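You operate a simulated robot arm through the tools that you are given. There is no shell and no other tool.

The job below is to be done with a simulated two-armed robot. You get a single attempt, and the scene is never put back.

JOB
Slide the sheet to the stops, clamp it down and rub off the smudge with the red block.
Fine: both clamps go down before the rubbing; the block goes back. What is to be rubbed or washed off counts as gone when no trace of it is left.

The check looks at the end state, three seconds after you hand in, the way a careful person would. Anything else that was tipped, shoved, dropped, spilled or broken makes it a failure. Flat cloth is picked up by pressing the open fingertips on it (5 to 10 N) and closing them slowly along it; thin cloth reads only 2 to 8 mm in the jaws.

ROBOT AND FRAMES
Two 7-joint arms with three-finger grippers on one trunk that stands fixed in place. Base frame: the origin is at the foot of the trunk, x ahead of it, y to its left, z up; the work surface is at about z = 918. Readings come in mm, degrees, newtons and seconds.
The left shoulder is at [30, 124, 1083], the right one opposite. With the tool pointing down near the work surface each hand reaches from about 100 to 780 mm from the base axis, measured 20 degrees to its own side. Payload 2.2 kg a hand.
The TCP of each hand is the grasp point between the finger pads, 28 mm short of the fingertips. In the tool frame z runs along the fingers and y along their closing line. The gripper opens to 102 mm; its body begins 71 mm behind the TCP.
Orientation is that of the tool frame in the base frame, as a unit quaternion [w, x, y, z]. With the fingers straight down and closing along the base's y, the tool's x points along the base's -x, its y along +y and its z along -z.

CONTROLS
- The arms move only by the tool nudge_tool. It takes "left_motion", "right_motion" or both (then of equal length, played together; a hand with none holds still); each is a list of rows, each a list of 7 numbers: the shift along the base's x, y, z in cm, then the turn, a rotation vector about the base's x, y, z in degrees, then the gripper command, from -1 (shut) to 1 (fully open), values between in proportion. In form: [[tx, ty, tz, wx, wy, wz, jaw], ...]. A call has 1 to 20 rows; each row is the pose to reach, as a shift and turn from the pose commanded when the call began. Each row takes 0.2 s and may step no farther than 50 mm and 8.6 degrees from the row before; otherwise, or with a gripper value out of range, the whole call is refused. A pose out of reach is approached as far as the arm can. The call stops where the force on the tool passes 40 N (or 10 N more than at its start, if that is more) or the arm is blocked; 0.2 s more then pass. The fingers move at their own pace (about 143.6 mm/s each) and stop on an object; they squeeze with about 41 N. The grip force told is the motor's: it shows also when the fingers shut on nothing. Time passes only in rows, and 0.2 s behind the last, so rows that repeat a pose let the fingers close. The reply holds the time, the measured pose of the TCP, the force on the tool along the base axes, the opening and the grip force, in the units named above and with some noise, with the torque about the TCP (base axes, N m) and any sound that the robot's microphone picked up.
- Cameras (640 x 400 px; columns grow to the right, rows downward): "scene" is now at [27.9, -45.2, 1794]; the picture's right is [-0.59, -0.81, 0.00], its down [-0.64, 0.46, -0.61] and it looks along [0.49, -0.36, -0.79] (base axes); focal length 334 px, centre (320, 200). "left" rides on the left gripper at [72, 38, -86] in its tool frame; the picture's right is [-0.47, 0.89, 0.00], its down [-0.60, -0.32, -0.73] and it looks along [-0.65, -0.34, 0.68] (tool axes); focal length 256 px, centre (320, 200). "right" rides on the right gripper at [69, 44, -86] in its tool frame; the picture's right is [-0.53, 0.85, 0.00], its down [-0.58, -0.36, -0.73] and it looks along [-0.62, -0.39, 0.68] (tool axes); focal length 256 px, centre (320, 200).
- snapshot(camera): a new picture of that camera. It takes no simulated time.
- raise_lower(by): moves the trunk up (or, below 0, down) by that many mm; the arms and the scene camera ride with it, the base frame stays. It gives what a move gives, with no picture.
- pan_tilt(pan, tilt): turns the head with the scene camera to pan (to the left, within 143 degrees either way) and tilt (down, from -29 to 69), counted from straight ahead of the robot. It gives what a move gives.
- measure_at(camera, pixels): for up to 12 pixels [column, row] of the newest picture of that camera ("zoom" is the newest enlarged one), the place [x, y, z] in the base frame of the surface seen there, good to about 2 mm. It takes no simulated time.
- close_up(camera, box): a new picture of the part [left, top, right, bottom] of that camera's present view, enlarged. It takes no simulated time.
- hand_in(): hands the job in; it is judged then, once.

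Unless the task says otherwise, let go and move clear before handing in.

The tools are called after ">>>" by a JSON object that holds its "api" and its "payload". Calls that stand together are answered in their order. nudge_tool: Moves the arms, as the interface text tells. Its arguments: {"type":"object","properties":{"left_motion":{"type":"array","items":{"type":"array","items":{"type":"number"}}},"right_motion":{"type":"array","items":{"type":"array","items":{"type":"number"}}}},"required":[]} The other tools are called the same way: raise_lower (by) moves the trunk up or down; pan_tilt (pan, tilt) turns the head that bears the scene camera; snapshot (camera) takes a picture; measure_at (camera, pixels) gives the place of the surface under pixels of a picture; close_up (camera, box) takes an enlarged picture of a part of a camera's view; hand_in () hands the job in.

At the start:

```text
time_s: 0.0
left_ee_pos: [489.7, -57.7, 1334.0]
left_ee_rot: [0.0, -0.001, 1.0, 0.0]
left_wrist_force: [0.2, -0.4, 0.4]
left_wrist_torque: [0.01, 0.02, 0.0]
left_opening: 102.0
left_finger_force: 0.1
right_ee_pos: [347.7, -452.6, 1310.1]
right_ee_rot: [0.001, -0.001, 1.0, 0.001]
right_wrist_force: [0.1, 0.4, 0.4]
right_wrist_torque: [0.02, 0.01, 0.02]
right_opening: 102.0
right_finger_force: 0.1
trunk travel left (down, up): [-325.0, 215.0]
head pan, tilt (commanded): [-35.9, 52.4]
```

scene: 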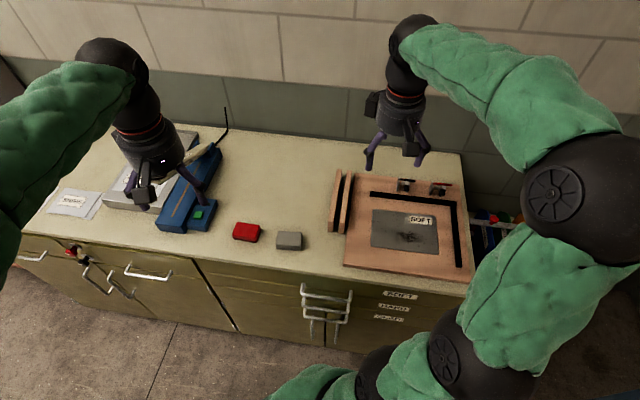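
right: 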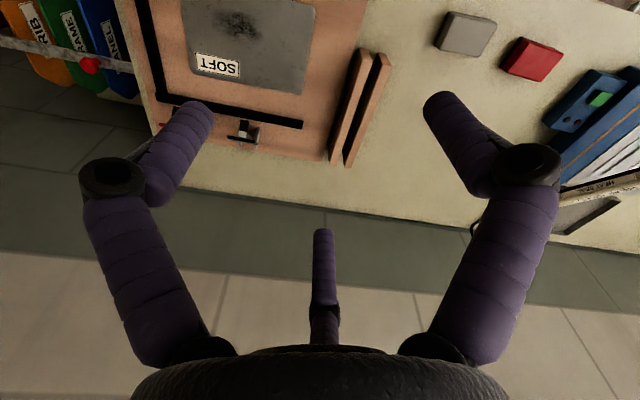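
left: 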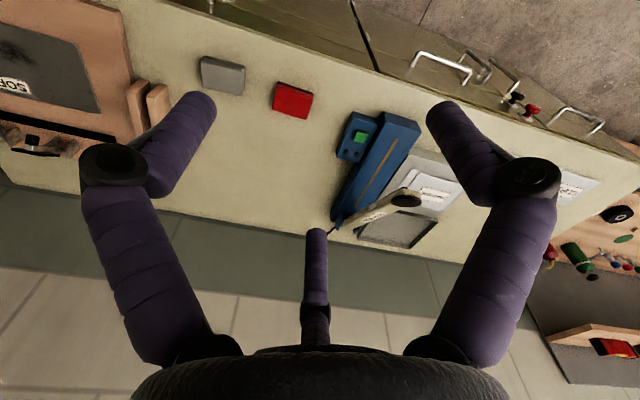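

The scene picture shows a grey sheet labelled SOFT on a wooden board (around pixel 405,232), black stop strips along the far and right edges, two clamps near (405,185) and (437,190), and red and grey blocks at (246,231) and (289,240). I'll look closer before moving anything.

>>> {"api": "close_up", "payload": {"camera": "scene", "box": [320, 160, 480, 290]}}

>>> {"api": "close_up", "payload": {"camera": "scene", "box": [140, 130, 340, 260]}}

>>> {"api": "close_up", "payload": {"camera": "right", "box": [120, 0, 400, 180]}}

>>> {"api": "close_up", "payload": {"camera": "scene", "box": [260, 270, 460, 370]}}

```text
3.08 times, centred on (400, 225) of scene
```

zoom: 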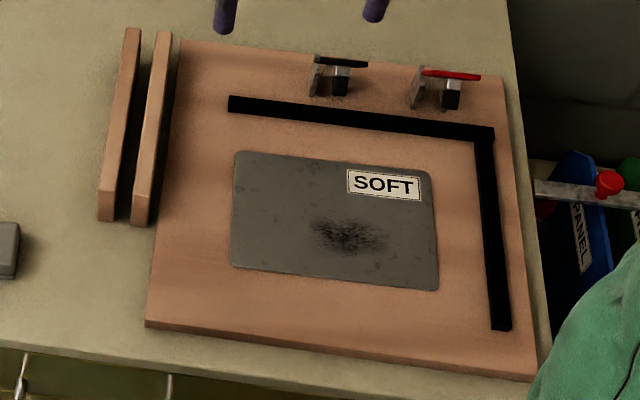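

```text
3.08 times, centred on (240, 195) of scene
```

zoom: 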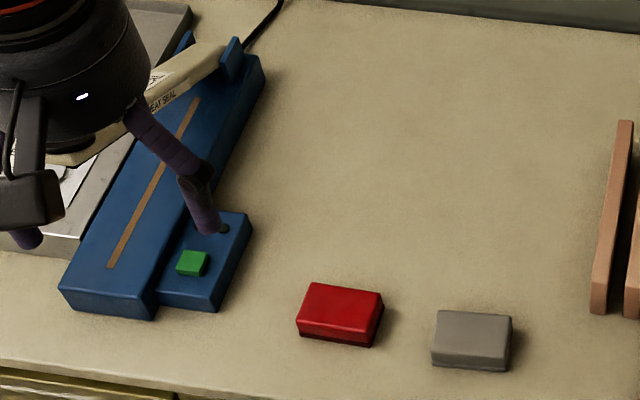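

```text
2.22 times, centred on (260, 90) of right
```

zoom: 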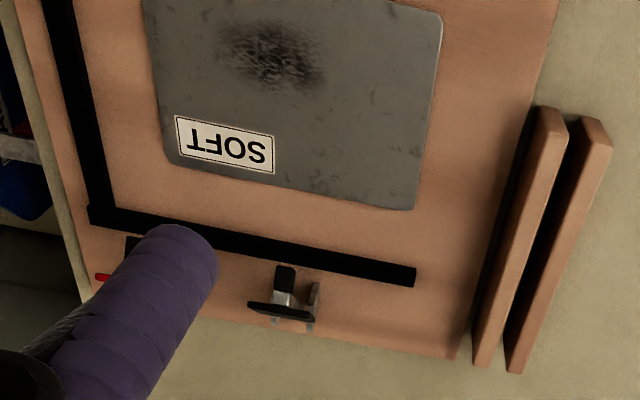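

```text
3.20 times, centred on (360, 320) of scene
```

zoom: 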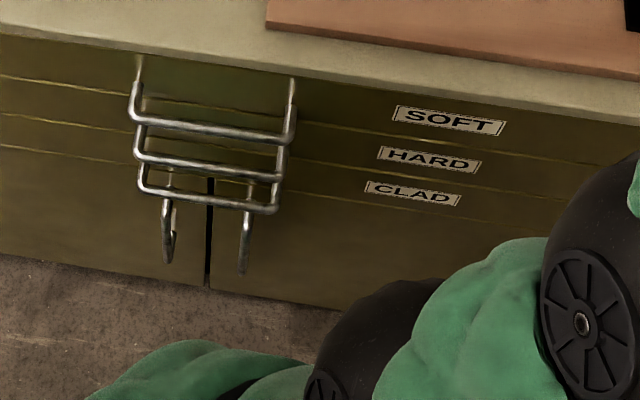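

The close-ups show the sheet, clear of the L-shaped stops, two toggle clamps standing behind the far stop (black and red handles), and two loose wooden bars left of the board. I'll measure all these places.

>>> {"api": "close_up", "payload": {"camera": "scene", "box": [320, 160, 480, 290]}}

>>> {"api": "measure_at", "payload": {"camera": "zoom", "pixels": [[236, 152], [435, 180], [437, 290], [231, 264], [229, 104], [492, 132], [503, 326], [183, 45], [146, 322], [534, 378], [350, 235], [475, 142]]}}

>>> {"api": "measure_at", "payload": {"camera": "zoom", "pixels": [[325, 61], [365, 64], [340, 80], [430, 72], [475, 77], [450, 95], [316, 75], [415, 90], [318, 92], [420, 105], [360, 115], [488, 240]]}}

>>> {"api": "measure_at", "payload": {"camera": "scene", "pixels": [[246, 228], [289, 237], [236, 224], [259, 228], [256, 237], [234, 233], [278, 233], [300, 235], [300, 243], [277, 243]]}}

>>> {"api": "measure_at", "payload": {"camera": "zoom", "pixels": [[315, 222], [315, 248], [350, 218], [350, 256], [388, 225], [388, 250], [348, 172], [420, 178], [420, 200], [347, 193], [130, 30], [145, 215]]}}

```text
3.08 times, centred on (400, 225) of scene
```

zoom: 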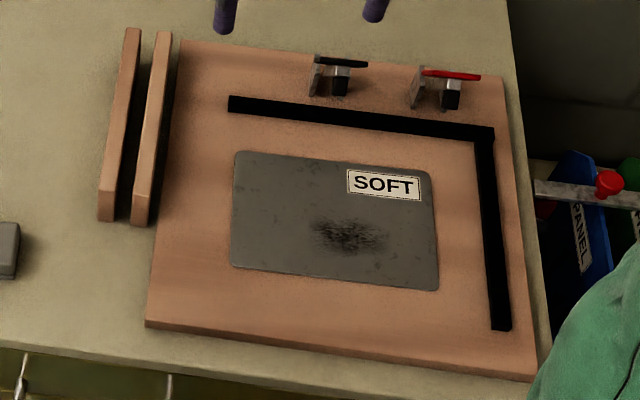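

```text
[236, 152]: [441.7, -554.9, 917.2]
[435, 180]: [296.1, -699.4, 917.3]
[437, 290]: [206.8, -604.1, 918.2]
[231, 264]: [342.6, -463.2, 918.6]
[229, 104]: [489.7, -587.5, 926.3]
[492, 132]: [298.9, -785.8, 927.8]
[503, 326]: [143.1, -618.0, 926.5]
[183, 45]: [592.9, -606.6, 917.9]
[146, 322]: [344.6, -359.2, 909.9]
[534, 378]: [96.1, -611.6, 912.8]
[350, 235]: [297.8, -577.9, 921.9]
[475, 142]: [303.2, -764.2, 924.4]
```

```text
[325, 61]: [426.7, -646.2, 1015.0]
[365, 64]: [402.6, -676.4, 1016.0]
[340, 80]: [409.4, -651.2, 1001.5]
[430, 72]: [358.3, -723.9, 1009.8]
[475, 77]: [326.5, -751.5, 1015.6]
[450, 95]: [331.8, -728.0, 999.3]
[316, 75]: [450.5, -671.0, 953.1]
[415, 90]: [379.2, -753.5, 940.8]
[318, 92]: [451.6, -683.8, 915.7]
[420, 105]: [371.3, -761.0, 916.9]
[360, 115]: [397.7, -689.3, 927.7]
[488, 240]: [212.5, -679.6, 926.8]
```

```text
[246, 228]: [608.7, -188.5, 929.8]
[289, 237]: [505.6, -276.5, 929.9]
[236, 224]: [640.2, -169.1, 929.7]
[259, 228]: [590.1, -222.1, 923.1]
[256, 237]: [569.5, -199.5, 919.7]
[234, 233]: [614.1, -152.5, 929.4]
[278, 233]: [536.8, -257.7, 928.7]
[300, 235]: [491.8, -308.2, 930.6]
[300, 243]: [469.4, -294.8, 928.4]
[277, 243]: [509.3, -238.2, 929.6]
```

```text
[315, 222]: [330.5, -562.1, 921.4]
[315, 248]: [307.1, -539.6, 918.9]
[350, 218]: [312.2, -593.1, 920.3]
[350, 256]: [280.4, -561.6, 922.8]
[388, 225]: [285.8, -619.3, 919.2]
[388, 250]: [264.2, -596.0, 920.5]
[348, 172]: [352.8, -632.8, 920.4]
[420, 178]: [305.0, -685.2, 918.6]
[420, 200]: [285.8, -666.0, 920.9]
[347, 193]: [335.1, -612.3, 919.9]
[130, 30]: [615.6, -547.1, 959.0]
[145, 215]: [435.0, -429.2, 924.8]
```

The board lies turned about 45° out to the right, centred near (330,-610), with the sheet roughly 200 x 135 mm. I'll read the other labels and turn the head toward the board for a straighter view.

>>> {"api": "close_up", "payload": {"camera": "left", "box": [320, 120, 640, 320]}}

>>> {"api": "close_up", "payload": {"camera": "scene", "box": [20, 120, 240, 260]}}

>>> {"api": "pan_tilt", "payload": {"pan": -62, "tilt": 54}}

>>> {"api": "snapshot", "payload": {"camera": "scene"}}

```text
2.00 times, centred on (480, 220) of left
```

zoom: 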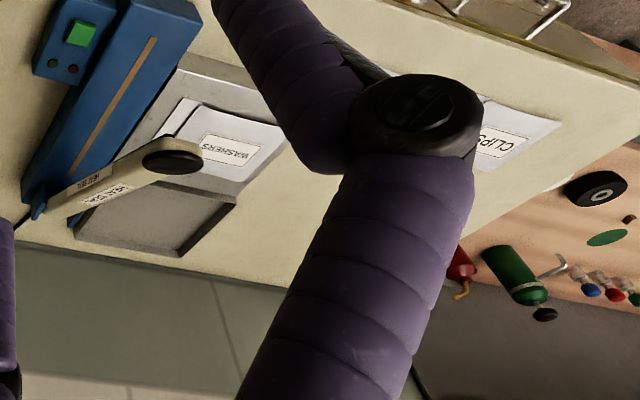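

```text
2.86 times, centred on (130, 190) of scene
```

zoom: 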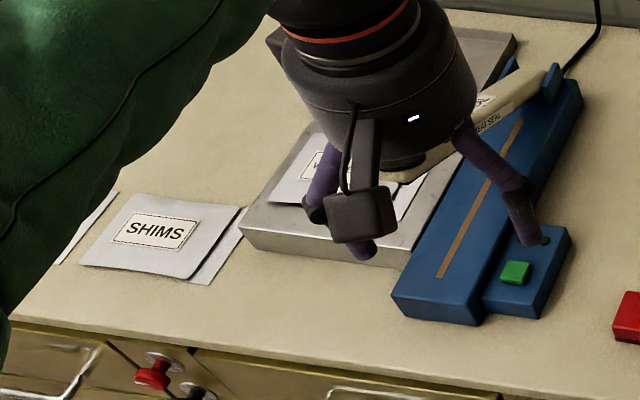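

```text
time_s: 0.9
left_ee_pos: [490.2, -57.6, 1333.1]
left_ee_rot: [0.0, -0.001, 1.0, 0.0]
left_wrist_force: [-0.3, -0.3, -0.2]
left_wrist_torque: [0.0, 0.01, 0.02]
left_opening: 101.8
left_finger_force: 0.1
right_ee_pos: [347.6, -451.6, 1310.1]
right_ee_rot: [0.0, 0.0, 1.0, 0.0]
right_wrist_force: [-0.3, -0.5, -0.7]
right_wrist_torque: [-0.02, 0.05, -0.01]
right_opening: 101.9
right_finger_force: 0.0
trunk travel left (down, up): [-325.0, 215.0]
head pan, tilt (commanded): [-62.0, 54.0]
```

```text
taken
```

scene: 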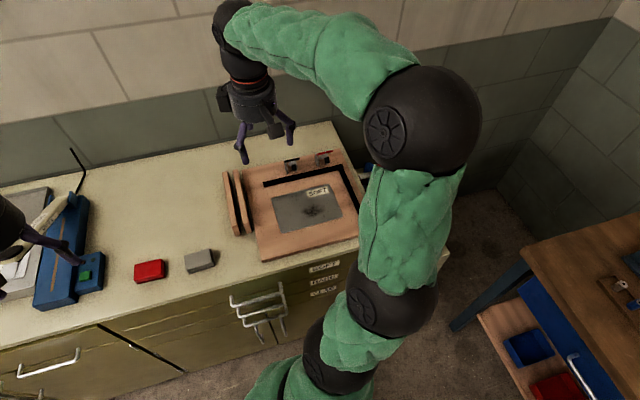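

The new scene view shows the board at (310,205) mostly clear, but the clamps at (290,163) and (322,158) are small. I'll bring the right wrist camera to look at the clamps from nearer by.

>>> {"api": "nudge_tool", "payload": {"right_motion": [[-2.4, -2.7, -2.7, 0, 0, 0, 1], [-4.8, -5.4, -5.5, 0, 0, 0, 1], [-7.2, -8.1, -8.2, 0, 0, 0, 1], [-9.7, -10.8, -11, 0, 0, 0, 1]]}}

>>> {"api": "snapshot", "payload": {"camera": "right"}}

>>> {"api": "close_up", "payload": {"camera": "right", "box": [200, 100, 440, 300]}}

>>> {"api": "close_up", "payload": {"camera": "scene", "box": [220, 130, 380, 270]}}

```text
time_s: 1.9
left_ee_pos: [490.3, -60.2, 1332.6]
left_ee_rot: [0.0, -0.001, 1.0, 0.002]
left_wrist_force: [0.2, 0.0, 0.2]
left_wrist_torque: [0.02, 0.03, -0.03]
left_opening: 102.0
left_finger_force: 0.0
right_ee_pos: [252.1, -562.2, 1198.8]
right_ee_rot: [0.0, -0.002, 1.0, 0.0]
right_wrist_force: [-0.8, -0.1, -0.6]
right_wrist_torque: [0.02, 0.03, 0.0]
right_opening: 102.1
right_finger_force: 0.0
trunk travel left (down, up): [-325.0, 215.0]
head pan, tilt (commanded): [-62.0, 54.0]
```

```text
taken
```

right: 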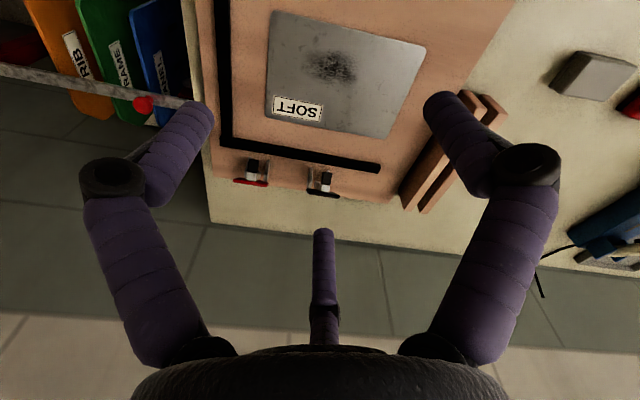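

```text
2.00 times, centred on (320, 200) of right
```

zoom: 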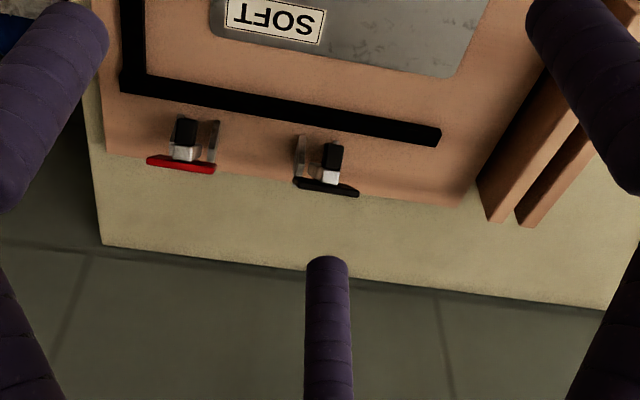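

```text
2.86 times, centred on (300, 200) of scene
```

zoom: 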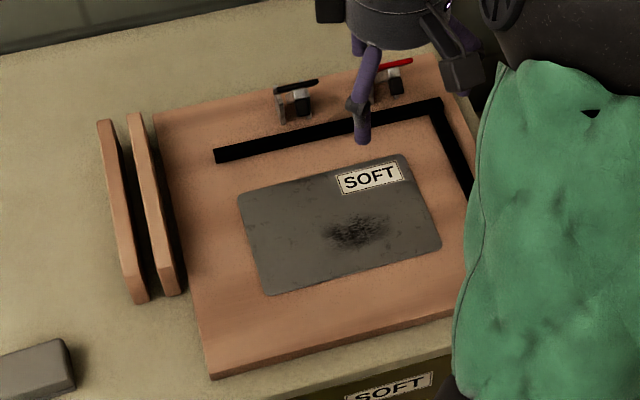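

The wrist picture shows the red clamp at (252,175) and the black at (322,182); each seems to be a raised arm with a black pad and a coloured cross handle. I'll enlarge both.

>>> {"api": "close_up", "payload": {"camera": "right", "box": [225, 145, 305, 195]}}

>>> {"api": "close_up", "payload": {"camera": "right", "box": [285, 150, 365, 200]}}

>>> {"api": "close_up", "payload": {"camera": "scene", "box": [270, 145, 350, 195]}}

```text
8.00 times, centred on (265, 170) of right
```

zoom: 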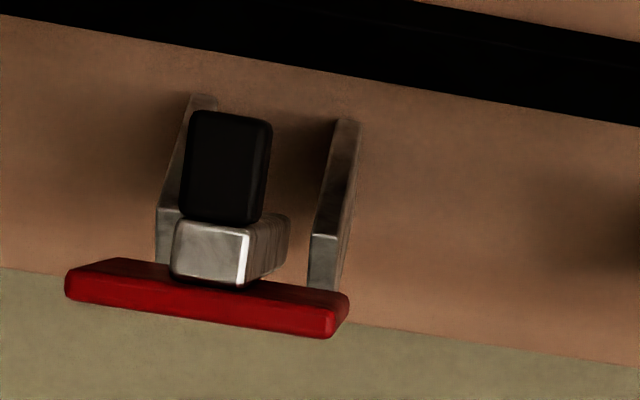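

```text
8.00 times, centred on (325, 175) of right
```

zoom: 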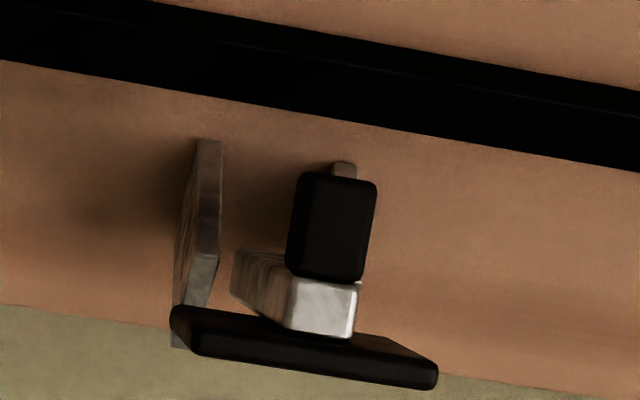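

```text
8.00 times, centred on (310, 170) of scene
```

zoom: 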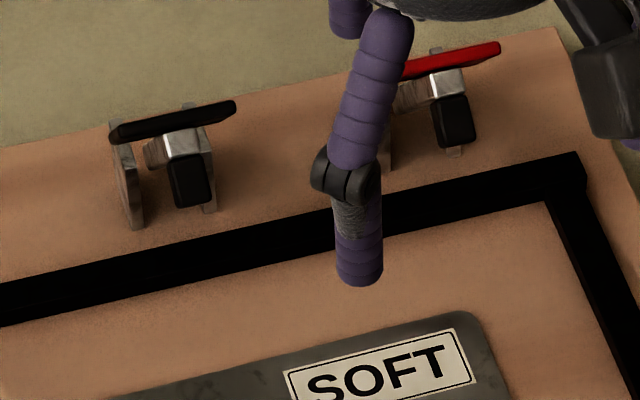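

Each clamp is an upright arm hinged low between two cheek plates, with a black pad facing the sheet and a cross-bar handle at the top, so it should swing forward over the stop onto the sheet. I'll measure the points of both clamps from the wrist view.

>>> {"api": "close_up", "payload": {"camera": "right", "box": [225, 145, 305, 195]}}

>>> {"api": "measure_at", "payload": {"camera": "zoom", "pixels": [[75, 285], [335, 320], [200, 300], [205, 120], [225, 205], [255, 130], [180, 270], [230, 260], [200, 100], [345, 130], [320, 270], [165, 250]]}}

>>> {"api": "close_up", "payload": {"camera": "right", "box": [285, 150, 365, 200]}}

>>> {"api": "measure_at", "payload": {"camera": "zoom", "pixels": [[182, 335], [430, 380], [310, 355], [315, 180], [330, 270], [370, 190], [295, 320], [340, 320], [210, 145], [205, 270], [345, 168], [180, 330]]}}

>>> {"api": "close_up", "payload": {"camera": "scene", "box": [270, 145, 350, 195]}}

>>> {"api": "measure_at", "payload": {"camera": "zoom", "pixels": [[115, 130], [232, 105], [173, 115], [160, 152], [185, 145], [188, 185], [180, 200], [113, 150], [137, 225], [495, 50], [453, 110], [455, 145]]}}

```text
8.00 times, centred on (265, 170) of right
```

zoom: 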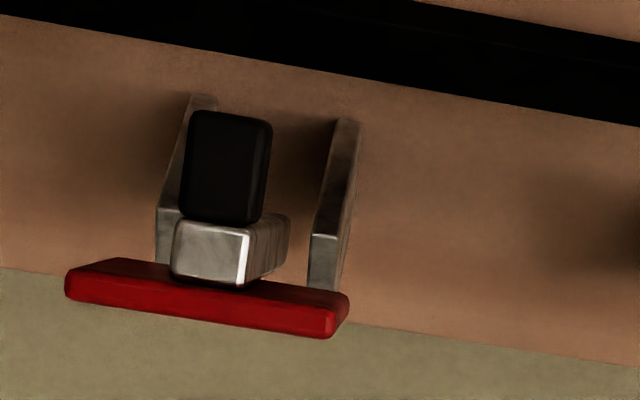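

```text
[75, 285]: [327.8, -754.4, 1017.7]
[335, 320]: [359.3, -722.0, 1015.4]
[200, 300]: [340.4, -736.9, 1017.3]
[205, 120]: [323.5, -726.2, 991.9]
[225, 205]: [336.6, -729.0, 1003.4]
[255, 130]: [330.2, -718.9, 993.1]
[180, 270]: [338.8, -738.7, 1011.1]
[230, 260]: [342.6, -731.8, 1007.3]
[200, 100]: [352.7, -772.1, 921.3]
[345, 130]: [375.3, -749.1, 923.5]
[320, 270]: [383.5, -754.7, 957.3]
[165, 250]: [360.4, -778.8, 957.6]
```

```text
8.00 times, centred on (325, 175) of right
```

zoom: 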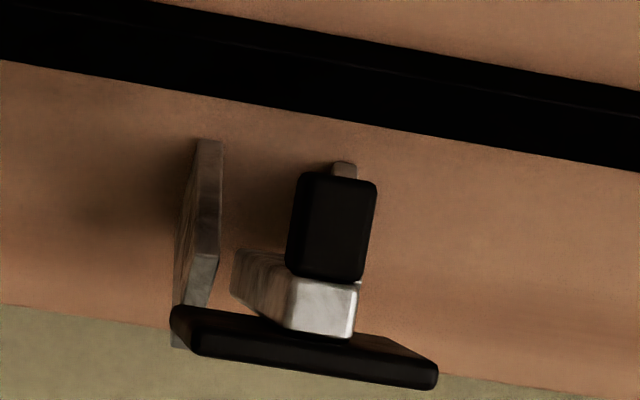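

```text
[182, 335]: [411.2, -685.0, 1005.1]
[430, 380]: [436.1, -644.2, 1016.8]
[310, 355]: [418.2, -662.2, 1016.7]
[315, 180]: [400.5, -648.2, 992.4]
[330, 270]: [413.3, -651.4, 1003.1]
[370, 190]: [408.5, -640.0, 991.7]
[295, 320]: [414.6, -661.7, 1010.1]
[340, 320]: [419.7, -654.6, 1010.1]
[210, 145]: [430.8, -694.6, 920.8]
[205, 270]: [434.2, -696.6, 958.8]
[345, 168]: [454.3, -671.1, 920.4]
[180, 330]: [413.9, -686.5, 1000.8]
```

```text
8.00 times, centred on (310, 170) of scene
```

zoom: 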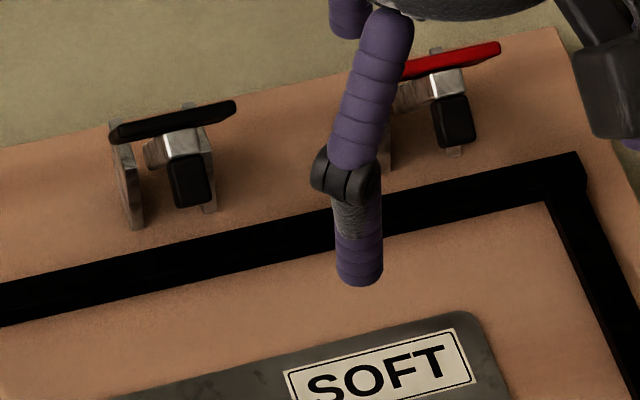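

```text
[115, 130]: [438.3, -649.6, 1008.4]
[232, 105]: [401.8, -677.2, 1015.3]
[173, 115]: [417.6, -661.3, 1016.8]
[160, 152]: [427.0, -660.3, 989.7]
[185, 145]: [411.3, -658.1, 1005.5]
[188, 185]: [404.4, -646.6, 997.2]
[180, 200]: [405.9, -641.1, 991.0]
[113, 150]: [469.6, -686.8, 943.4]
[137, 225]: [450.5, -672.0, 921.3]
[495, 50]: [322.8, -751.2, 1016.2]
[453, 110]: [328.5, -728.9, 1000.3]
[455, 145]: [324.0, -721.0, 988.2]
```

Readings put both clamp arms leaning forward at about 56°, hinges near V≈810 mm and bars at z≈1016, so they get pressed down toward the sheet. Next I'll measure the counter, the blocks and the sheet and stop edges more finely.

>>> {"api": "close_up", "payload": {"camera": "scene", "box": [120, 235, 220, 297]}}

>>> {"api": "measure_at", "payload": {"camera": "zoom", "pixels": [[97, 180], [265, 155], [285, 250], [110, 290], [180, 215], [105, 310], [290, 280], [60, 250], [200, 350], [340, 250], [500, 150], [500, 250]]}}

>>> {"api": "close_up", "payload": {"camera": "scene", "box": [250, 150, 370, 260]}}

>>> {"api": "measure_at", "payload": {"camera": "zoom", "pixels": [[150, 215], [250, 190], [350, 160], [170, 320], [250, 305], [330, 285], [130, 160], [250, 130], [350, 110], [130, 250], [400, 200], [440, 190]]}}

```text
6.40 times, centred on (170, 266) of scene
```

zoom: 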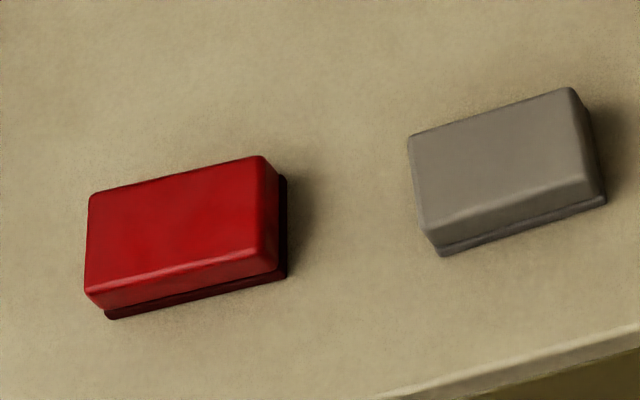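

```text
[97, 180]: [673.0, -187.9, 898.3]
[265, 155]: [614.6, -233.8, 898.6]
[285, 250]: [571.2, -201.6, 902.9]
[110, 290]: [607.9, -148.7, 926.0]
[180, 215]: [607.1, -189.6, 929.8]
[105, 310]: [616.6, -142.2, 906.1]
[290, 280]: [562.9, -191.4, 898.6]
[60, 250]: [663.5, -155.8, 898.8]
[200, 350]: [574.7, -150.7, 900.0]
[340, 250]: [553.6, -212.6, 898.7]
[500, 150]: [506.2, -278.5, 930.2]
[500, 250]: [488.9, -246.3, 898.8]
```

```text
3.64 times, centred on (310, 205) of scene
```

zoom: 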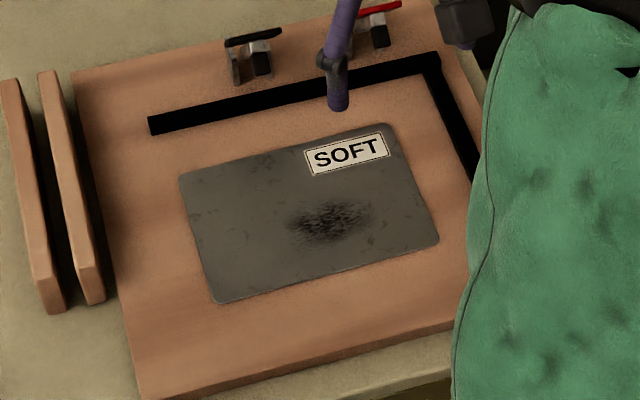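

```text
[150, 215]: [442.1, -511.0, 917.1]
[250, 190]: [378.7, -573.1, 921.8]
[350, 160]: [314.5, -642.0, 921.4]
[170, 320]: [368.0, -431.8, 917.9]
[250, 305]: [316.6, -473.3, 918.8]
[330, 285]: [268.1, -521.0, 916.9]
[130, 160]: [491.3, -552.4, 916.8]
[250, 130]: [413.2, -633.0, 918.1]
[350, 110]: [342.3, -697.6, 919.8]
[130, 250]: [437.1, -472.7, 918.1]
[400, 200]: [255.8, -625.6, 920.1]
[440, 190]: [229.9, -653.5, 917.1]
```

Counter is at z≈898.7, the board top at 917.5, the sheet top at about 920.5, and the red block stands 31 mm high with its dark pad underneath. I'll fine-measure the red block's corners for putting it back, then shut the right fingers to see the shape of the tips.

>>> {"api": "close_up", "payload": {"camera": "scene", "box": [120, 235, 220, 297]}}

>>> {"api": "measure_at", "payload": {"camera": "zoom", "pixels": [[96, 202], [256, 164], [262, 248], [92, 284], [176, 184], [259, 205], [178, 268], [94, 245], [100, 200], [250, 168], [108, 318], [285, 275]]}}

>>> {"api": "nudge_tool", "payload": {"right_motion": [[0, 0, 0, 0, 0, 0, -1], [0, 0, 0, 0, 0, 0, -1], [0, 0, 0, 0, 0, 0, -1]]}}

>>> {"api": "snapshot", "payload": {"camera": "right"}}

>>> {"api": "close_up", "payload": {"camera": "scene", "box": [260, 90, 380, 190]}}

```text
6.40 times, centred on (170, 266) of scene
```

zoom: 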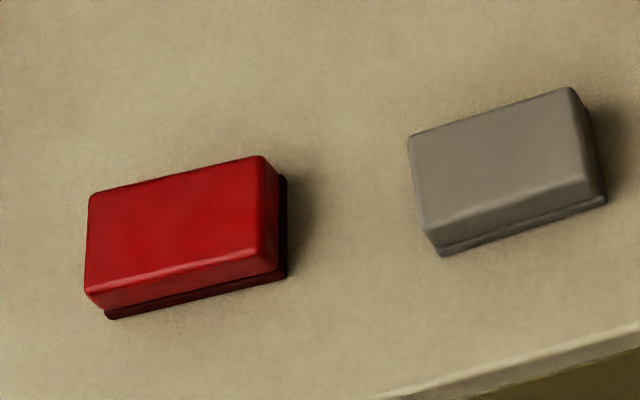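

```text
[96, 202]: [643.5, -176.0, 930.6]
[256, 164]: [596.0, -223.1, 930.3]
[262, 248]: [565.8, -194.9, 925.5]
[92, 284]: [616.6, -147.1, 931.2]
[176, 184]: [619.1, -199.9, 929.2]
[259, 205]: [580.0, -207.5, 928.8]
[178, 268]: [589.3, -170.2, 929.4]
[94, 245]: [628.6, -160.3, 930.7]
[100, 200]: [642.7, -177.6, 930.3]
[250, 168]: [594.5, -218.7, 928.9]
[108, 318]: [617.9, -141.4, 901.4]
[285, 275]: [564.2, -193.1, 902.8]
```

```text
time_s: 2.7
left_ee_pos: [491.1, -58.1, 1333.1]
left_ee_rot: [0.0, -0.001, 1.0, 0.0]
left_wrist_force: [0.7, 0.5, 0.2]
left_wrist_torque: [-0.01, 0.0, -0.02]
left_opening: 101.9
left_finger_force: 0.1
right_ee_pos: [252.2, -562.0, 1198.6]
right_ee_rot: [0.0, 0.0, 1.0, -0.001]
right_wrist_force: [-0.4, -0.7, 0.8]
right_wrist_torque: [0.02, -0.02, -0.02]
right_opening: 2.3
right_finger_force: 31.8
trunk travel left (down, up): [-325.0, 215.0]
head pan, tilt (commanded): [-62.0, 54.0]
```

```text
taken
```

right: 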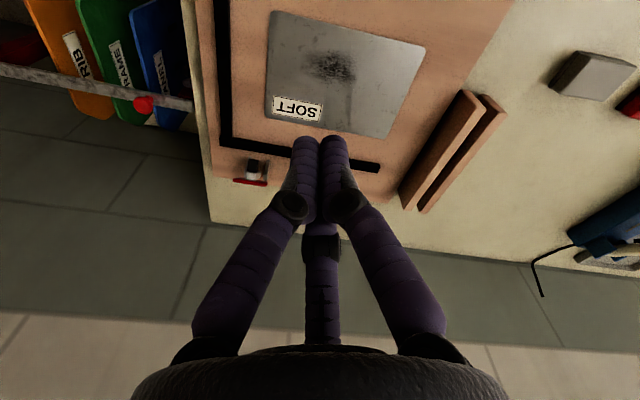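

```text
4.00 times, centred on (320, 140) of scene
```

zoom: 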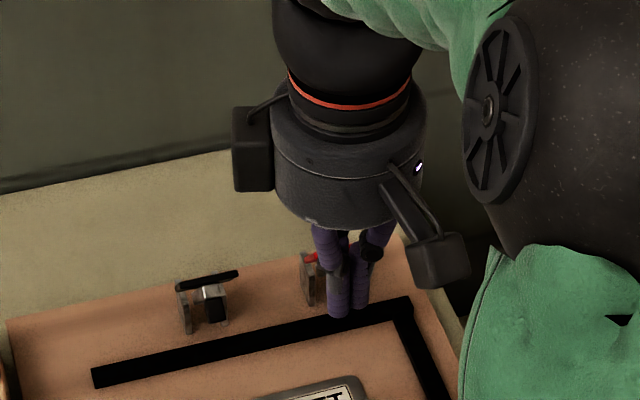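

The shut right fingers converge to one point from three sides, so the hand seems to close radially. I'll measure the open fingers of the left hand in its own camera to learn where the fingertips are, so I can plan the block grasp.

>>> {"api": "snapshot", "payload": {"camera": "left"}}

>>> {"api": "measure_at", "payload": {"camera": "left", "pixels": [[195, 100], [200, 110], [180, 130], [155, 175], [435, 108], [445, 105], [470, 140], [530, 180], [316, 235], [316, 250], [316, 280], [313, 320]]}}

>>> {"api": "measure_at", "payload": {"camera": "right", "pixels": [[303, 142], [300, 160], [333, 142], [338, 160], [305, 190], [336, 190], [318, 230], [320, 250], [290, 208], [347, 208], [320, 290], [250, 270]]}}

```text
taken
```

left: 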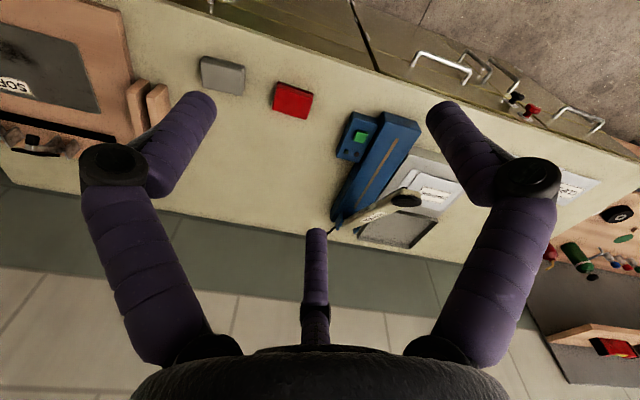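

```text
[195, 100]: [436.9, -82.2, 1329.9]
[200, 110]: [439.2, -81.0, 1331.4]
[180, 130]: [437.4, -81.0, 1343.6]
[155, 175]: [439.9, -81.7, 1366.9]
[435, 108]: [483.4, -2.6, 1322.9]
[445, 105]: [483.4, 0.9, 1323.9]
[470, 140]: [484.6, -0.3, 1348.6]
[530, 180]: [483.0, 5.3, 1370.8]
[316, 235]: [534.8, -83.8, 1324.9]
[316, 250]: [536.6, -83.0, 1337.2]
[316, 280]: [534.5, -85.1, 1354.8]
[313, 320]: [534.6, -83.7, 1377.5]
```

```text
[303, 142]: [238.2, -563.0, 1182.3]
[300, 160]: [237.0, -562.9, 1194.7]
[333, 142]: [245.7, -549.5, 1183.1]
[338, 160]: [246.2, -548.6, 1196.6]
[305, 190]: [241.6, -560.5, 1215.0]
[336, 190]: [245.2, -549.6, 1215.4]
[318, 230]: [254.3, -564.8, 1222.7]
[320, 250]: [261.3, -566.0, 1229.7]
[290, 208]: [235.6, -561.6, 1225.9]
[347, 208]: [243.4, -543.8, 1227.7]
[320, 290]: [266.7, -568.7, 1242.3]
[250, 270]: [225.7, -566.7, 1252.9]
```

Measured in tool terms, the fingers sit 120° apart and close radially: one at +y, two at (±x, −y), with pads about 51 mm out when open. I'll go above the smudge-free left part of the sheet with shut fingers, ready to press lightly and drag it.

>>> {"api": "nudge_tool", "payload": {"right_motion": [[2.2, 0.4, -3.5, 0, 0, 0, -1], [4.4, 0.7, -7, 0, 0, 0, -1], [6.6, 1.1, -10.5, 0, 0, 0, -1], [8.8, 1.4, -14, 0, 0, 0, -1], [10.85, 1.75, -17.5, 0, 0, 0, -1], [10.85, 1.75, -20.5, 0, 0, 0, -1], [10.85, 1.75, -22.5, 0, 0, 0, -1]]}}

>>> {"api": "snapshot", "payload": {"camera": "scene"}}

>>> {"api": "snapshot", "payload": {"camera": "right"}}

```text
time_s: 4.3
left_ee_pos: [490.9, -58.3, 1333.5]
left_ee_rot: [-0.001, -0.001, 1.0, 0.0]
left_wrist_force: [0.1, -0.9, 0.4]
left_wrist_torque: [0.01, -0.01, -0.02]
left_opening: 102.1
left_finger_force: 0.0
right_ee_pos: [360.9, -543.3, 975.4]
right_ee_rot: [0.0, 0.0, 1.0, 0.001]
right_wrist_force: [0.9, -0.3, 0.0]
right_wrist_torque: [-0.02, -0.02, -0.02]
right_opening: 2.3
right_finger_force: 31.4
trunk travel left (down, up): [-325.0, 215.0]
head pan, tilt (commanded): [-62.0, 54.0]
```

```text
taken
```

scene: 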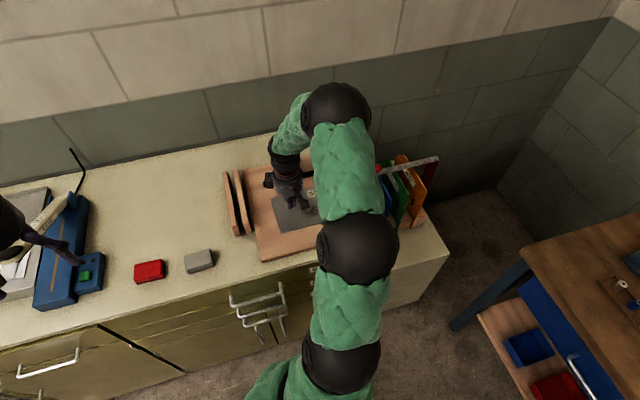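

```text
taken
```

right: 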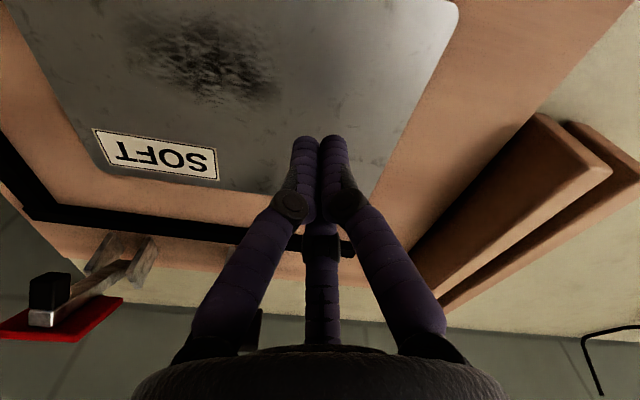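

The shut fingertips hover about 27 mm above the clear left part of the sheet (tips at pixel 320,140 in the wrist view). I'll lower in small steps and watch the force.

>>> {"api": "nudge_tool", "payload": {"right_motion": [[0, 0, -1.0, 0, 0, 0, -1], [0, 0, -1.8, 0, 0, 0, -1], [0, 0, -2.2, 0, 0, 0, -1], [0, 0, -2.5, 0, 0, 0, -1]]}}

```text
time_s: 5.3
left_ee_pos: [490.9, -56.9, 1334.4]
left_ee_rot: [0.0, -0.002, 1.0, 0.0]
left_wrist_force: [0.2, 0.2, 0.4]
left_wrist_torque: [0.0, 0.01, 0.0]
left_opening: 102.0
left_finger_force: 0.0
right_ee_pos: [359.3, -544.2, 950.8]
right_ee_rot: [0.0, -0.001, 1.0, 0.0]
right_wrist_force: [0.4, 0.4, -0.3]
right_wrist_torque: [0.01, -0.01, 0.0]
right_opening: 2.3
right_finger_force: 31.5
trunk travel left (down, up): [-325.0, 215.0]
head pan, tilt (commanded): [-62.0, 54.0]
```

No contact yet at TCP z 950.8, so I'll go on down by a millimetre at a time.

>>> {"api": "nudge_tool", "payload": {"right_motion": [[0, 0, -0.1, 0, 0, 0, -1], [0, 0, -0.2, 0, 0, 0, -1], [0, 0, -0.3, 0, 0, 0, -1]]}}

```text
time_s: 6.1
left_ee_pos: [490.2, -58.2, 1334.1]
left_ee_rot: [0.0, -0.001, 1.0, 0.0]
left_wrist_force: [0.0, -0.7, 0.5]
left_wrist_torque: [0.01, 0.03, -0.05]
left_opening: 101.9
left_finger_force: 0.0
right_ee_pos: [359.0, -544.0, 947.2]
right_ee_rot: [0.0, -0.001, 1.0, 0.0]
right_wrist_force: [1.0, -0.3, -0.6]
right_wrist_torque: [-0.03, -0.02, 0.0]
right_opening: 2.2
right_finger_force: 31.6
trunk travel left (down, up): [-325.0, 215.0]
head pan, tilt (commanded): [-62.0, 54.0]
```

>>> {"api": "nudge_tool", "payload": {"right_motion": [[0, 0, -0.1, 0, 0, 0, -1], [0, 0, -0.15, 0, 0, 0, -1], [0, 0, -0.15, 0, 0, 0, -1]]}}

>>> {"api": "close_up", "payload": {"camera": "right", "box": [240, 100, 400, 200]}}

```text
time_s: 6.9
left_ee_pos: [490.7, -56.3, 1333.8]
left_ee_rot: [0.001, -0.001, 1.0, -0.001]
left_wrist_force: [0.4, -0.5, -0.1]
left_wrist_torque: [0.0, 0.02, 0.0]
left_opening: 102.1
left_finger_force: 0.0
right_ee_pos: [358.9, -544.1, 946.9]
right_ee_rot: [0.0, 0.0, 1.0, 0.0]
right_wrist_force: [-0.4, 1.0, 5.5]
right_wrist_torque: [0.06, 0.02, -0.01]
right_opening: 6.0
right_finger_force: 31.5
trunk travel left (down, up): [-325.0, 215.0]
head pan, tilt (commanded): [-62.0, 54.0]
```

```text
4.00 times, centred on (320, 150) of right
```

zoom: 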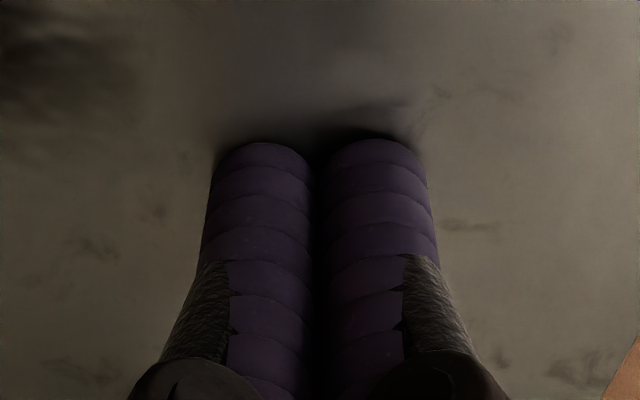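

Contact: 5.5 N upward with the tips on the clear sheet area. I'll drag a short way toward the far stop and see whether the sheet follows.

>>> {"api": "nudge_tool", "payload": {"right_motion": [[0, 0, -0.05, 0, 0, 0, -1], [0.18, -0.18, -0.05, 0, 0, 0, -1], [0.35, -0.35, -0.05, 0, 0, 0, -1], [0.53, -0.53, -0.05, 0, 0, 0, -1], [0.71, -0.71, -0.05, 0, 0, 0, -1]]}}

>>> {"api": "snapshot", "payload": {"camera": "right"}}

>>> {"api": "snapshot", "payload": {"camera": "scene"}}

```text
time_s: 8.1
left_ee_pos: [489.9, -56.3, 1335.0]
left_ee_rot: [0.001, -0.001, 1.0, -0.001]
left_wrist_force: [1.1, 0.1, 0.2]
left_wrist_torque: [0.01, 0.01, -0.02]
left_opening: 101.8
left_finger_force: 0.0
right_ee_pos: [365.1, -549.5, 946.2]
right_ee_rot: [0.001, 0.0, 1.0, -0.001]
right_wrist_force: [-2.8, 4.1, 16.1]
right_wrist_torque: [0.15, 0.18, -0.02]
right_opening: 6.2
right_finger_force: 31.4
trunk travel left (down, up): [-325.0, 215.0]
head pan, tilt (commanded): [-62.0, 54.0]
```

```text
taken
```

right: 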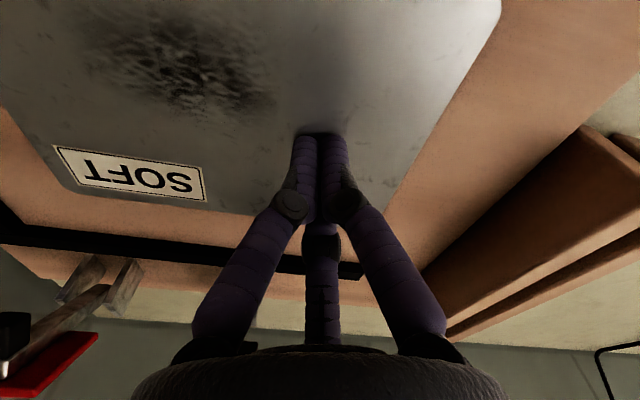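

```text
taken
```

scene: 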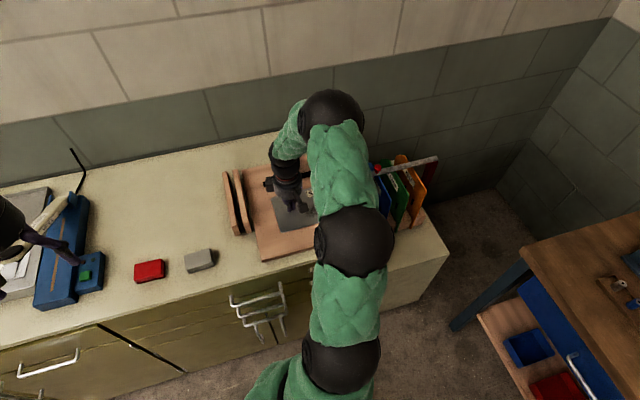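

The vertical force rose to 16 N with about 5 N sideways; I need to know whether the sheet moved, so I'll measure the label corners and sheet edges in the wrist view.

>>> {"api": "measure_at", "payload": {"camera": "right", "pixels": [[54, 147], [200, 166], [204, 200], [78, 187], [500, 5], [440, 120], [400, 200], [60, 190], [20, 150], [0, 215], [100, 235], [200, 250]]}}

```text
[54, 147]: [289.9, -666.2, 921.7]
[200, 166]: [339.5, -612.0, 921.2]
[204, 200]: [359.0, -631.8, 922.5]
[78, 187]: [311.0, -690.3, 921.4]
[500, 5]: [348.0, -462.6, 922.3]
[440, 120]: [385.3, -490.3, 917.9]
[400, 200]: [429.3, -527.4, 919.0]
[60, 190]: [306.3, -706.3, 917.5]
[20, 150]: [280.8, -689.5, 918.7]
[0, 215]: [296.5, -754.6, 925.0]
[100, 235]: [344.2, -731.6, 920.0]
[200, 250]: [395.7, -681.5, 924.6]
```

The label moved by roughly (5,-1) mm, within measuring error of the 8 mm hand motion, so the sheet seems to follow. I'll ease the pressure a little, drag 20 mm more toward the far stop and measure again.

>>> {"api": "nudge_tool", "payload": {"right_motion": [[0.18, -0.18, 0.05, 0, 0, 0, -1], [0.36, -0.36, 0.05, 0, 0, 0, -1], [0.54, -0.54, 0.05, 0, 0, 0, -1], [0.72, -0.72, 0.05, 0, 0, 0, -1], [0.9, -0.9, 0.05, 0, 0, 0, -1], [1.08, -1.08, 0.05, 0, 0, 0, -1], [1.26, -1.26, 0.05, 0, 0, 0, -1], [1.42, -1.42, 0.05, 0, 0, 0, -1]]}}

>>> {"api": "snapshot", "payload": {"camera": "right"}}

```text
time_s: 9.9
left_ee_pos: [490.9, -58.2, 1333.2]
left_ee_rot: [0.001, -0.001, 1.0, -0.001]
left_wrist_force: [0.1, 0.0, 0.5]
left_wrist_torque: [0.0, 0.0, 0.02]
left_opening: 102.2
left_finger_force: 0.0
right_ee_pos: [380.4, -565.0, 946.8]
right_ee_rot: [0.001, 0.0, 1.0, 0.0]
right_wrist_force: [-1.6, 1.1, 4.8]
right_wrist_torque: [0.05, 0.08, 0.0]
right_opening: 5.9
right_finger_force: 31.1
trunk travel left (down, up): [-325.0, 215.0]
head pan, tilt (commanded): [-62.0, 54.0]
```

```text
taken
```

right: 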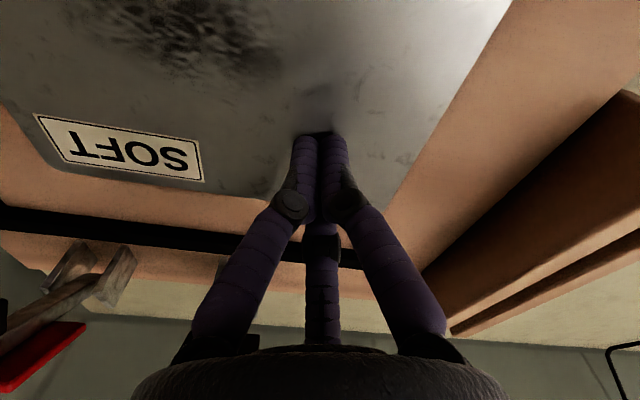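

>>> {"api": "measure_at", "payload": {"camera": "right", "pixels": [[34, 115], [198, 140], [203, 181], [66, 161], [420, 150], [460, 100], [10, 110], [55, 165], [255, 197], [150, 232], [60, 212], [300, 255]]}}

```text
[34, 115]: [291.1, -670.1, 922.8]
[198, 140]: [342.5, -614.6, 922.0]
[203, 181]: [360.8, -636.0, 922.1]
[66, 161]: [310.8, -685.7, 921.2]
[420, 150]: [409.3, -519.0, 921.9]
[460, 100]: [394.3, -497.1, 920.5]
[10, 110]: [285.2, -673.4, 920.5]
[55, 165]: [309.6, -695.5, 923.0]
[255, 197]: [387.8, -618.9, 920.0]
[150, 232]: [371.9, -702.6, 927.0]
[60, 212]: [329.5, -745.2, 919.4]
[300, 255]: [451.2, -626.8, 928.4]
```

The sheet moved only about 2 mm of the last 20, so the fingers slip on top; since it is about 3.5 mm thick, pushing on its edges will work better. I'll lift, turn the hand 45° with the fingers half open so that two fingertips lead toward the far stop, and go to the near side of the sheet.

>>> {"api": "nudge_tool", "payload": {"right_motion": [[0, 0, 3, 0, 0, 0, -1], [-1, 0.5, 6, 0, 0, 0, -1], [-4, 1.8, 8, 0, 0, 7.5, -1], [-7, 3.1, 8, 0, 0, 15, -0.5], [-10, 4.5, 8, 0, 0, 22.5, 0], [-12, 5.4, 8, 0, 0, 30, 0], [-13, 5.9, 8, 0, 0, 37.5, 0], [-13.5, 6.1, 8, 0, 0, 45, 0], [-13.5, 6.1, 8, 0, 0, 45, 0]]}}

>>> {"api": "snapshot", "payload": {"camera": "right"}}

>>> {"api": "snapshot", "payload": {"camera": "scene"}}

```text
time_s: 11.9
left_ee_pos: [491.0, -58.6, 1332.2]
left_ee_rot: [0.0, -0.001, 1.0, 0.0]
left_wrist_force: [-0.4, -0.5, -0.9]
left_wrist_torque: [-0.01, 0.0, -0.02]
left_opening: 102.0
left_finger_force: 0.2
right_ee_pos: [245.6, -504.1, 1026.1]
right_ee_rot: [0.0, -0.384, 0.923, 0.0]
right_wrist_force: [-0.1, 0.3, -0.2]
right_wrist_torque: [0.0, -0.01, -0.03]
right_opening: 50.9
right_finger_force: 0.1
trunk travel left (down, up): [-325.0, 215.0]
head pan, tilt (commanded): [-62.0, 54.0]
```

```text
taken
```

right: 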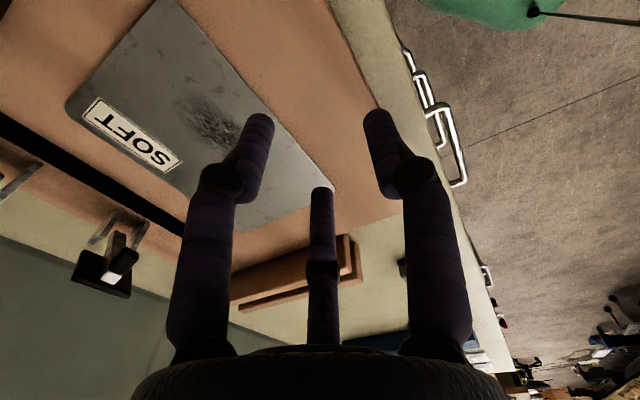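

```text
taken
```

scene: 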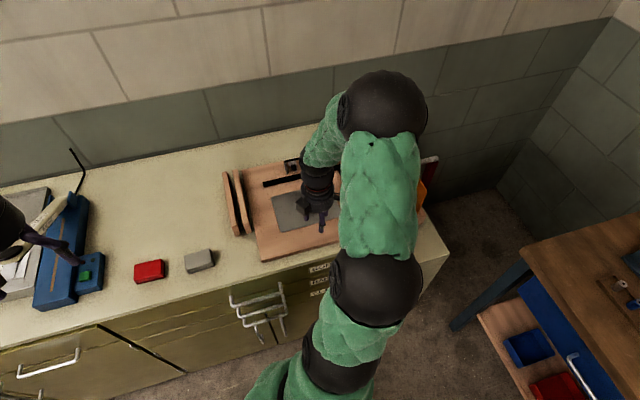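

The wrist view shows the near edge of the sheet running from about (180,0) to (335,190) with the left-hand finger over it. I'll measure the edge and the corners now to set up the push.

>>> {"api": "measure_at", "payload": {"camera": "right", "pixels": [[190, 15], [225, 60], [285, 135], [330, 185], [325, 192], [66, 103], [150, 8], [100, 60], [240, 228], [85, 120], [340, 180], [200, 10]]}}

>>> {"api": "close_up", "payload": {"camera": "right", "box": [40, 0, 360, 240]}}

```text
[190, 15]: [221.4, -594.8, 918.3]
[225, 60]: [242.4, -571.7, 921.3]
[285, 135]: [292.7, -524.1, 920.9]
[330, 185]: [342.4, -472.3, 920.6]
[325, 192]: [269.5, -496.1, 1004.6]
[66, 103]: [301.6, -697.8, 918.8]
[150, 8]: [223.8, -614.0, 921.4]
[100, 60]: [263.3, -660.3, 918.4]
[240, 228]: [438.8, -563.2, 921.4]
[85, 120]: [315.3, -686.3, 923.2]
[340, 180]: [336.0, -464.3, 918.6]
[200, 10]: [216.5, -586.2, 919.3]
```

```text
1.67 times, centred on (200, 120) of right
```

zoom: 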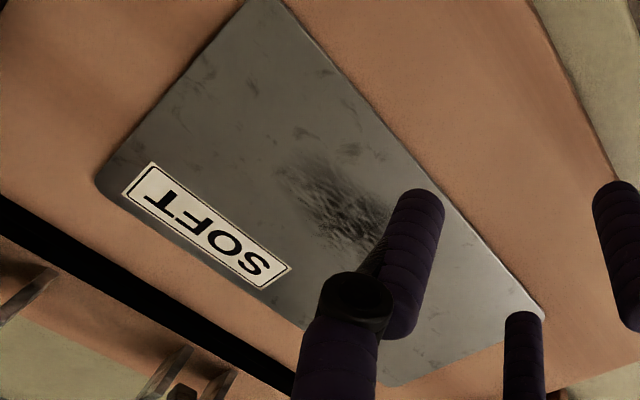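

The near edge now lies at V≈577 along its whole length, so the sheet is square, and it has about 44 mm to go to the far stop. I'll lower the half-open fingers onto the bare board in front of it.

>>> {"api": "nudge_tool", "payload": {"right_motion": [[0, 0, -3, 0, 0, 0, 0], [0, 0, -6, 0, 0, 0, 0], [0, 0, -7.3, 0, 0, 0, 0], [0, 0, -7.6, 0, 0, 0, 0], [0, 0, -7.7, 0, 0, 0, 0]]}}

>>> {"api": "snapshot", "payload": {"camera": "right"}}

```text
time_s: 13.1
left_ee_pos: [489.9, -58.8, 1333.7]
left_ee_rot: [0.0, -0.001, 1.0, 0.001]
left_wrist_force: [0.1, 0.4, -0.8]
left_wrist_torque: [-0.01, 0.04, -0.02]
left_opening: 102.0
left_finger_force: 0.0
right_ee_pos: [244.3, -503.6, 949.3]
right_ee_rot: [0.0, -0.382, 0.924, 0.0]
right_wrist_force: [0.8, 0.5, -0.5]
right_wrist_torque: [-0.02, -0.04, -0.02]
right_opening: 51.1
right_finger_force: 0.0
trunk travel left (down, up): [-325.0, 215.0]
head pan, tilt (commanded): [-62.0, 54.0]
```

```text
taken
```

right: 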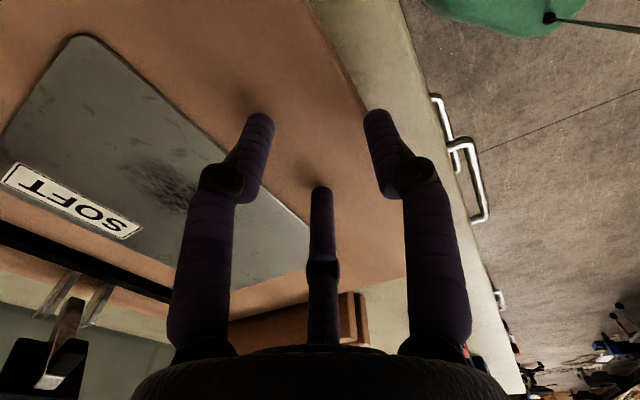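

Still no contact at z 949.3, and the fingers stand clear of the sheet edge. I'll go lower in small steps until they touch the board.

>>> {"api": "nudge_tool", "payload": {"right_motion": [[0, 0, -0.15, 0, 0, 0, 0], [0, 0, -0.3, 0, 0, 0, 0], [0, 0, -0.4, 0, 0, 0, 0], [0, 0, -0.4, 0, 0, 0, 0]]}}

```text
time_s: 14.1
left_ee_pos: [491.2, -58.1, 1333.2]
left_ee_rot: [-0.001, 0.0, 1.0, 0.0]
left_wrist_force: [-0.9, -0.2, 0.3]
left_wrist_torque: [0.0, -0.01, -0.02]
left_opening: 101.9
left_finger_force: 0.0
right_ee_pos: [244.4, -502.4, 945.3]
right_ee_rot: [0.0, -0.383, 0.924, 0.001]
right_wrist_force: [0.9, 0.1, -0.2]
right_wrist_torque: [-0.01, 0.02, 0.02]
right_opening: 51.1
right_finger_force: 0.0
trunk travel left (down, up): [-325.0, 215.0]
head pan, tilt (commanded): [-62.0, 54.0]
```

>>> {"api": "nudge_tool", "payload": {"right_motion": [[0, 0, -0.1, 0, 0, 0, 0], [0, 0, -0.2, 0, 0, 0, 0], [0, 0, -0.25, 0, 0, 0, 0], [0, 0, -0.25, 0, 0, 0, 0]]}}

```text
time_s: 15.1
left_ee_pos: [489.8, -56.1, 1333.8]
left_ee_rot: [0.002, -0.001, 1.0, -0.001]
left_wrist_force: [0.1, 0.1, 0.0]
left_wrist_torque: [-0.03, 0.03, -0.04]
left_opening: 102.0
left_finger_force: 0.0
right_ee_pos: [244.7, -503.5, 944.7]
right_ee_rot: [0.001, -0.383, 0.924, -0.002]
right_wrist_force: [1.2, 1.9, 17.9]
right_wrist_torque: [0.07, -0.49, 0.21]
right_opening: 53.0
right_finger_force: 1.0
trunk travel left (down, up): [-325.0, 215.0]
head pan, tilt (commanded): [-62.0, 54.0]
```

The tips touch the board at TCP z≈945 (18 N now). I'll ease up to just above it and push 40 mm toward the far stop, with two fingertips on the sheet's near edge.

>>> {"api": "nudge_tool", "payload": {"right_motion": [[0, 0, 0.35, 0, 0, 0, 0], [0.354, -0.354, 0.35, 0, 0, 0, 0], [0.707, -0.707, 0.35, 0, 0, 0, 0], [1.06, -1.06, 0.35, 0, 0, 0, 0], [1.414, -1.414, 0.35, 0, 0, 0, 0], [1.768, -1.768, 0.35, 0, 0, 0, 0], [2.12, -2.12, 0.35, 0, 0, 0, 0], [2.475, -2.475, 0.35, 0, 0, 0, 0], [2.828, -2.828, 0.35, 0, 0, 0, 0]]}}

>>> {"api": "snapshot", "payload": {"camera": "right"}}

```text
time_s: 17.1
left_ee_pos: [490.9, -58.2, 1332.7]
left_ee_rot: [0.0, -0.001, 1.0, 0.0]
left_wrist_force: [-0.5, 0.5, -0.3]
left_wrist_torque: [0.01, 0.0, -0.01]
left_opening: 101.9
left_finger_force: 0.0
right_ee_pos: [273.1, -532.8, 945.9]
right_ee_rot: [0.0, -0.383, 0.924, 0.001]
right_wrist_force: [0.1, -0.1, 0.6]
right_wrist_torque: [-0.03, 0.02, 0.0]
right_opening: 50.7
right_finger_force: 0.0
trunk travel left (down, up): [-325.0, 215.0]
head pan, tilt (commanded): [-62.0, 54.0]
```

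```text
taken
```

right: 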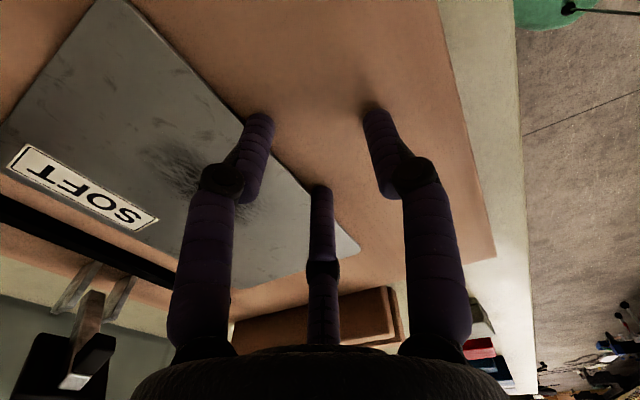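

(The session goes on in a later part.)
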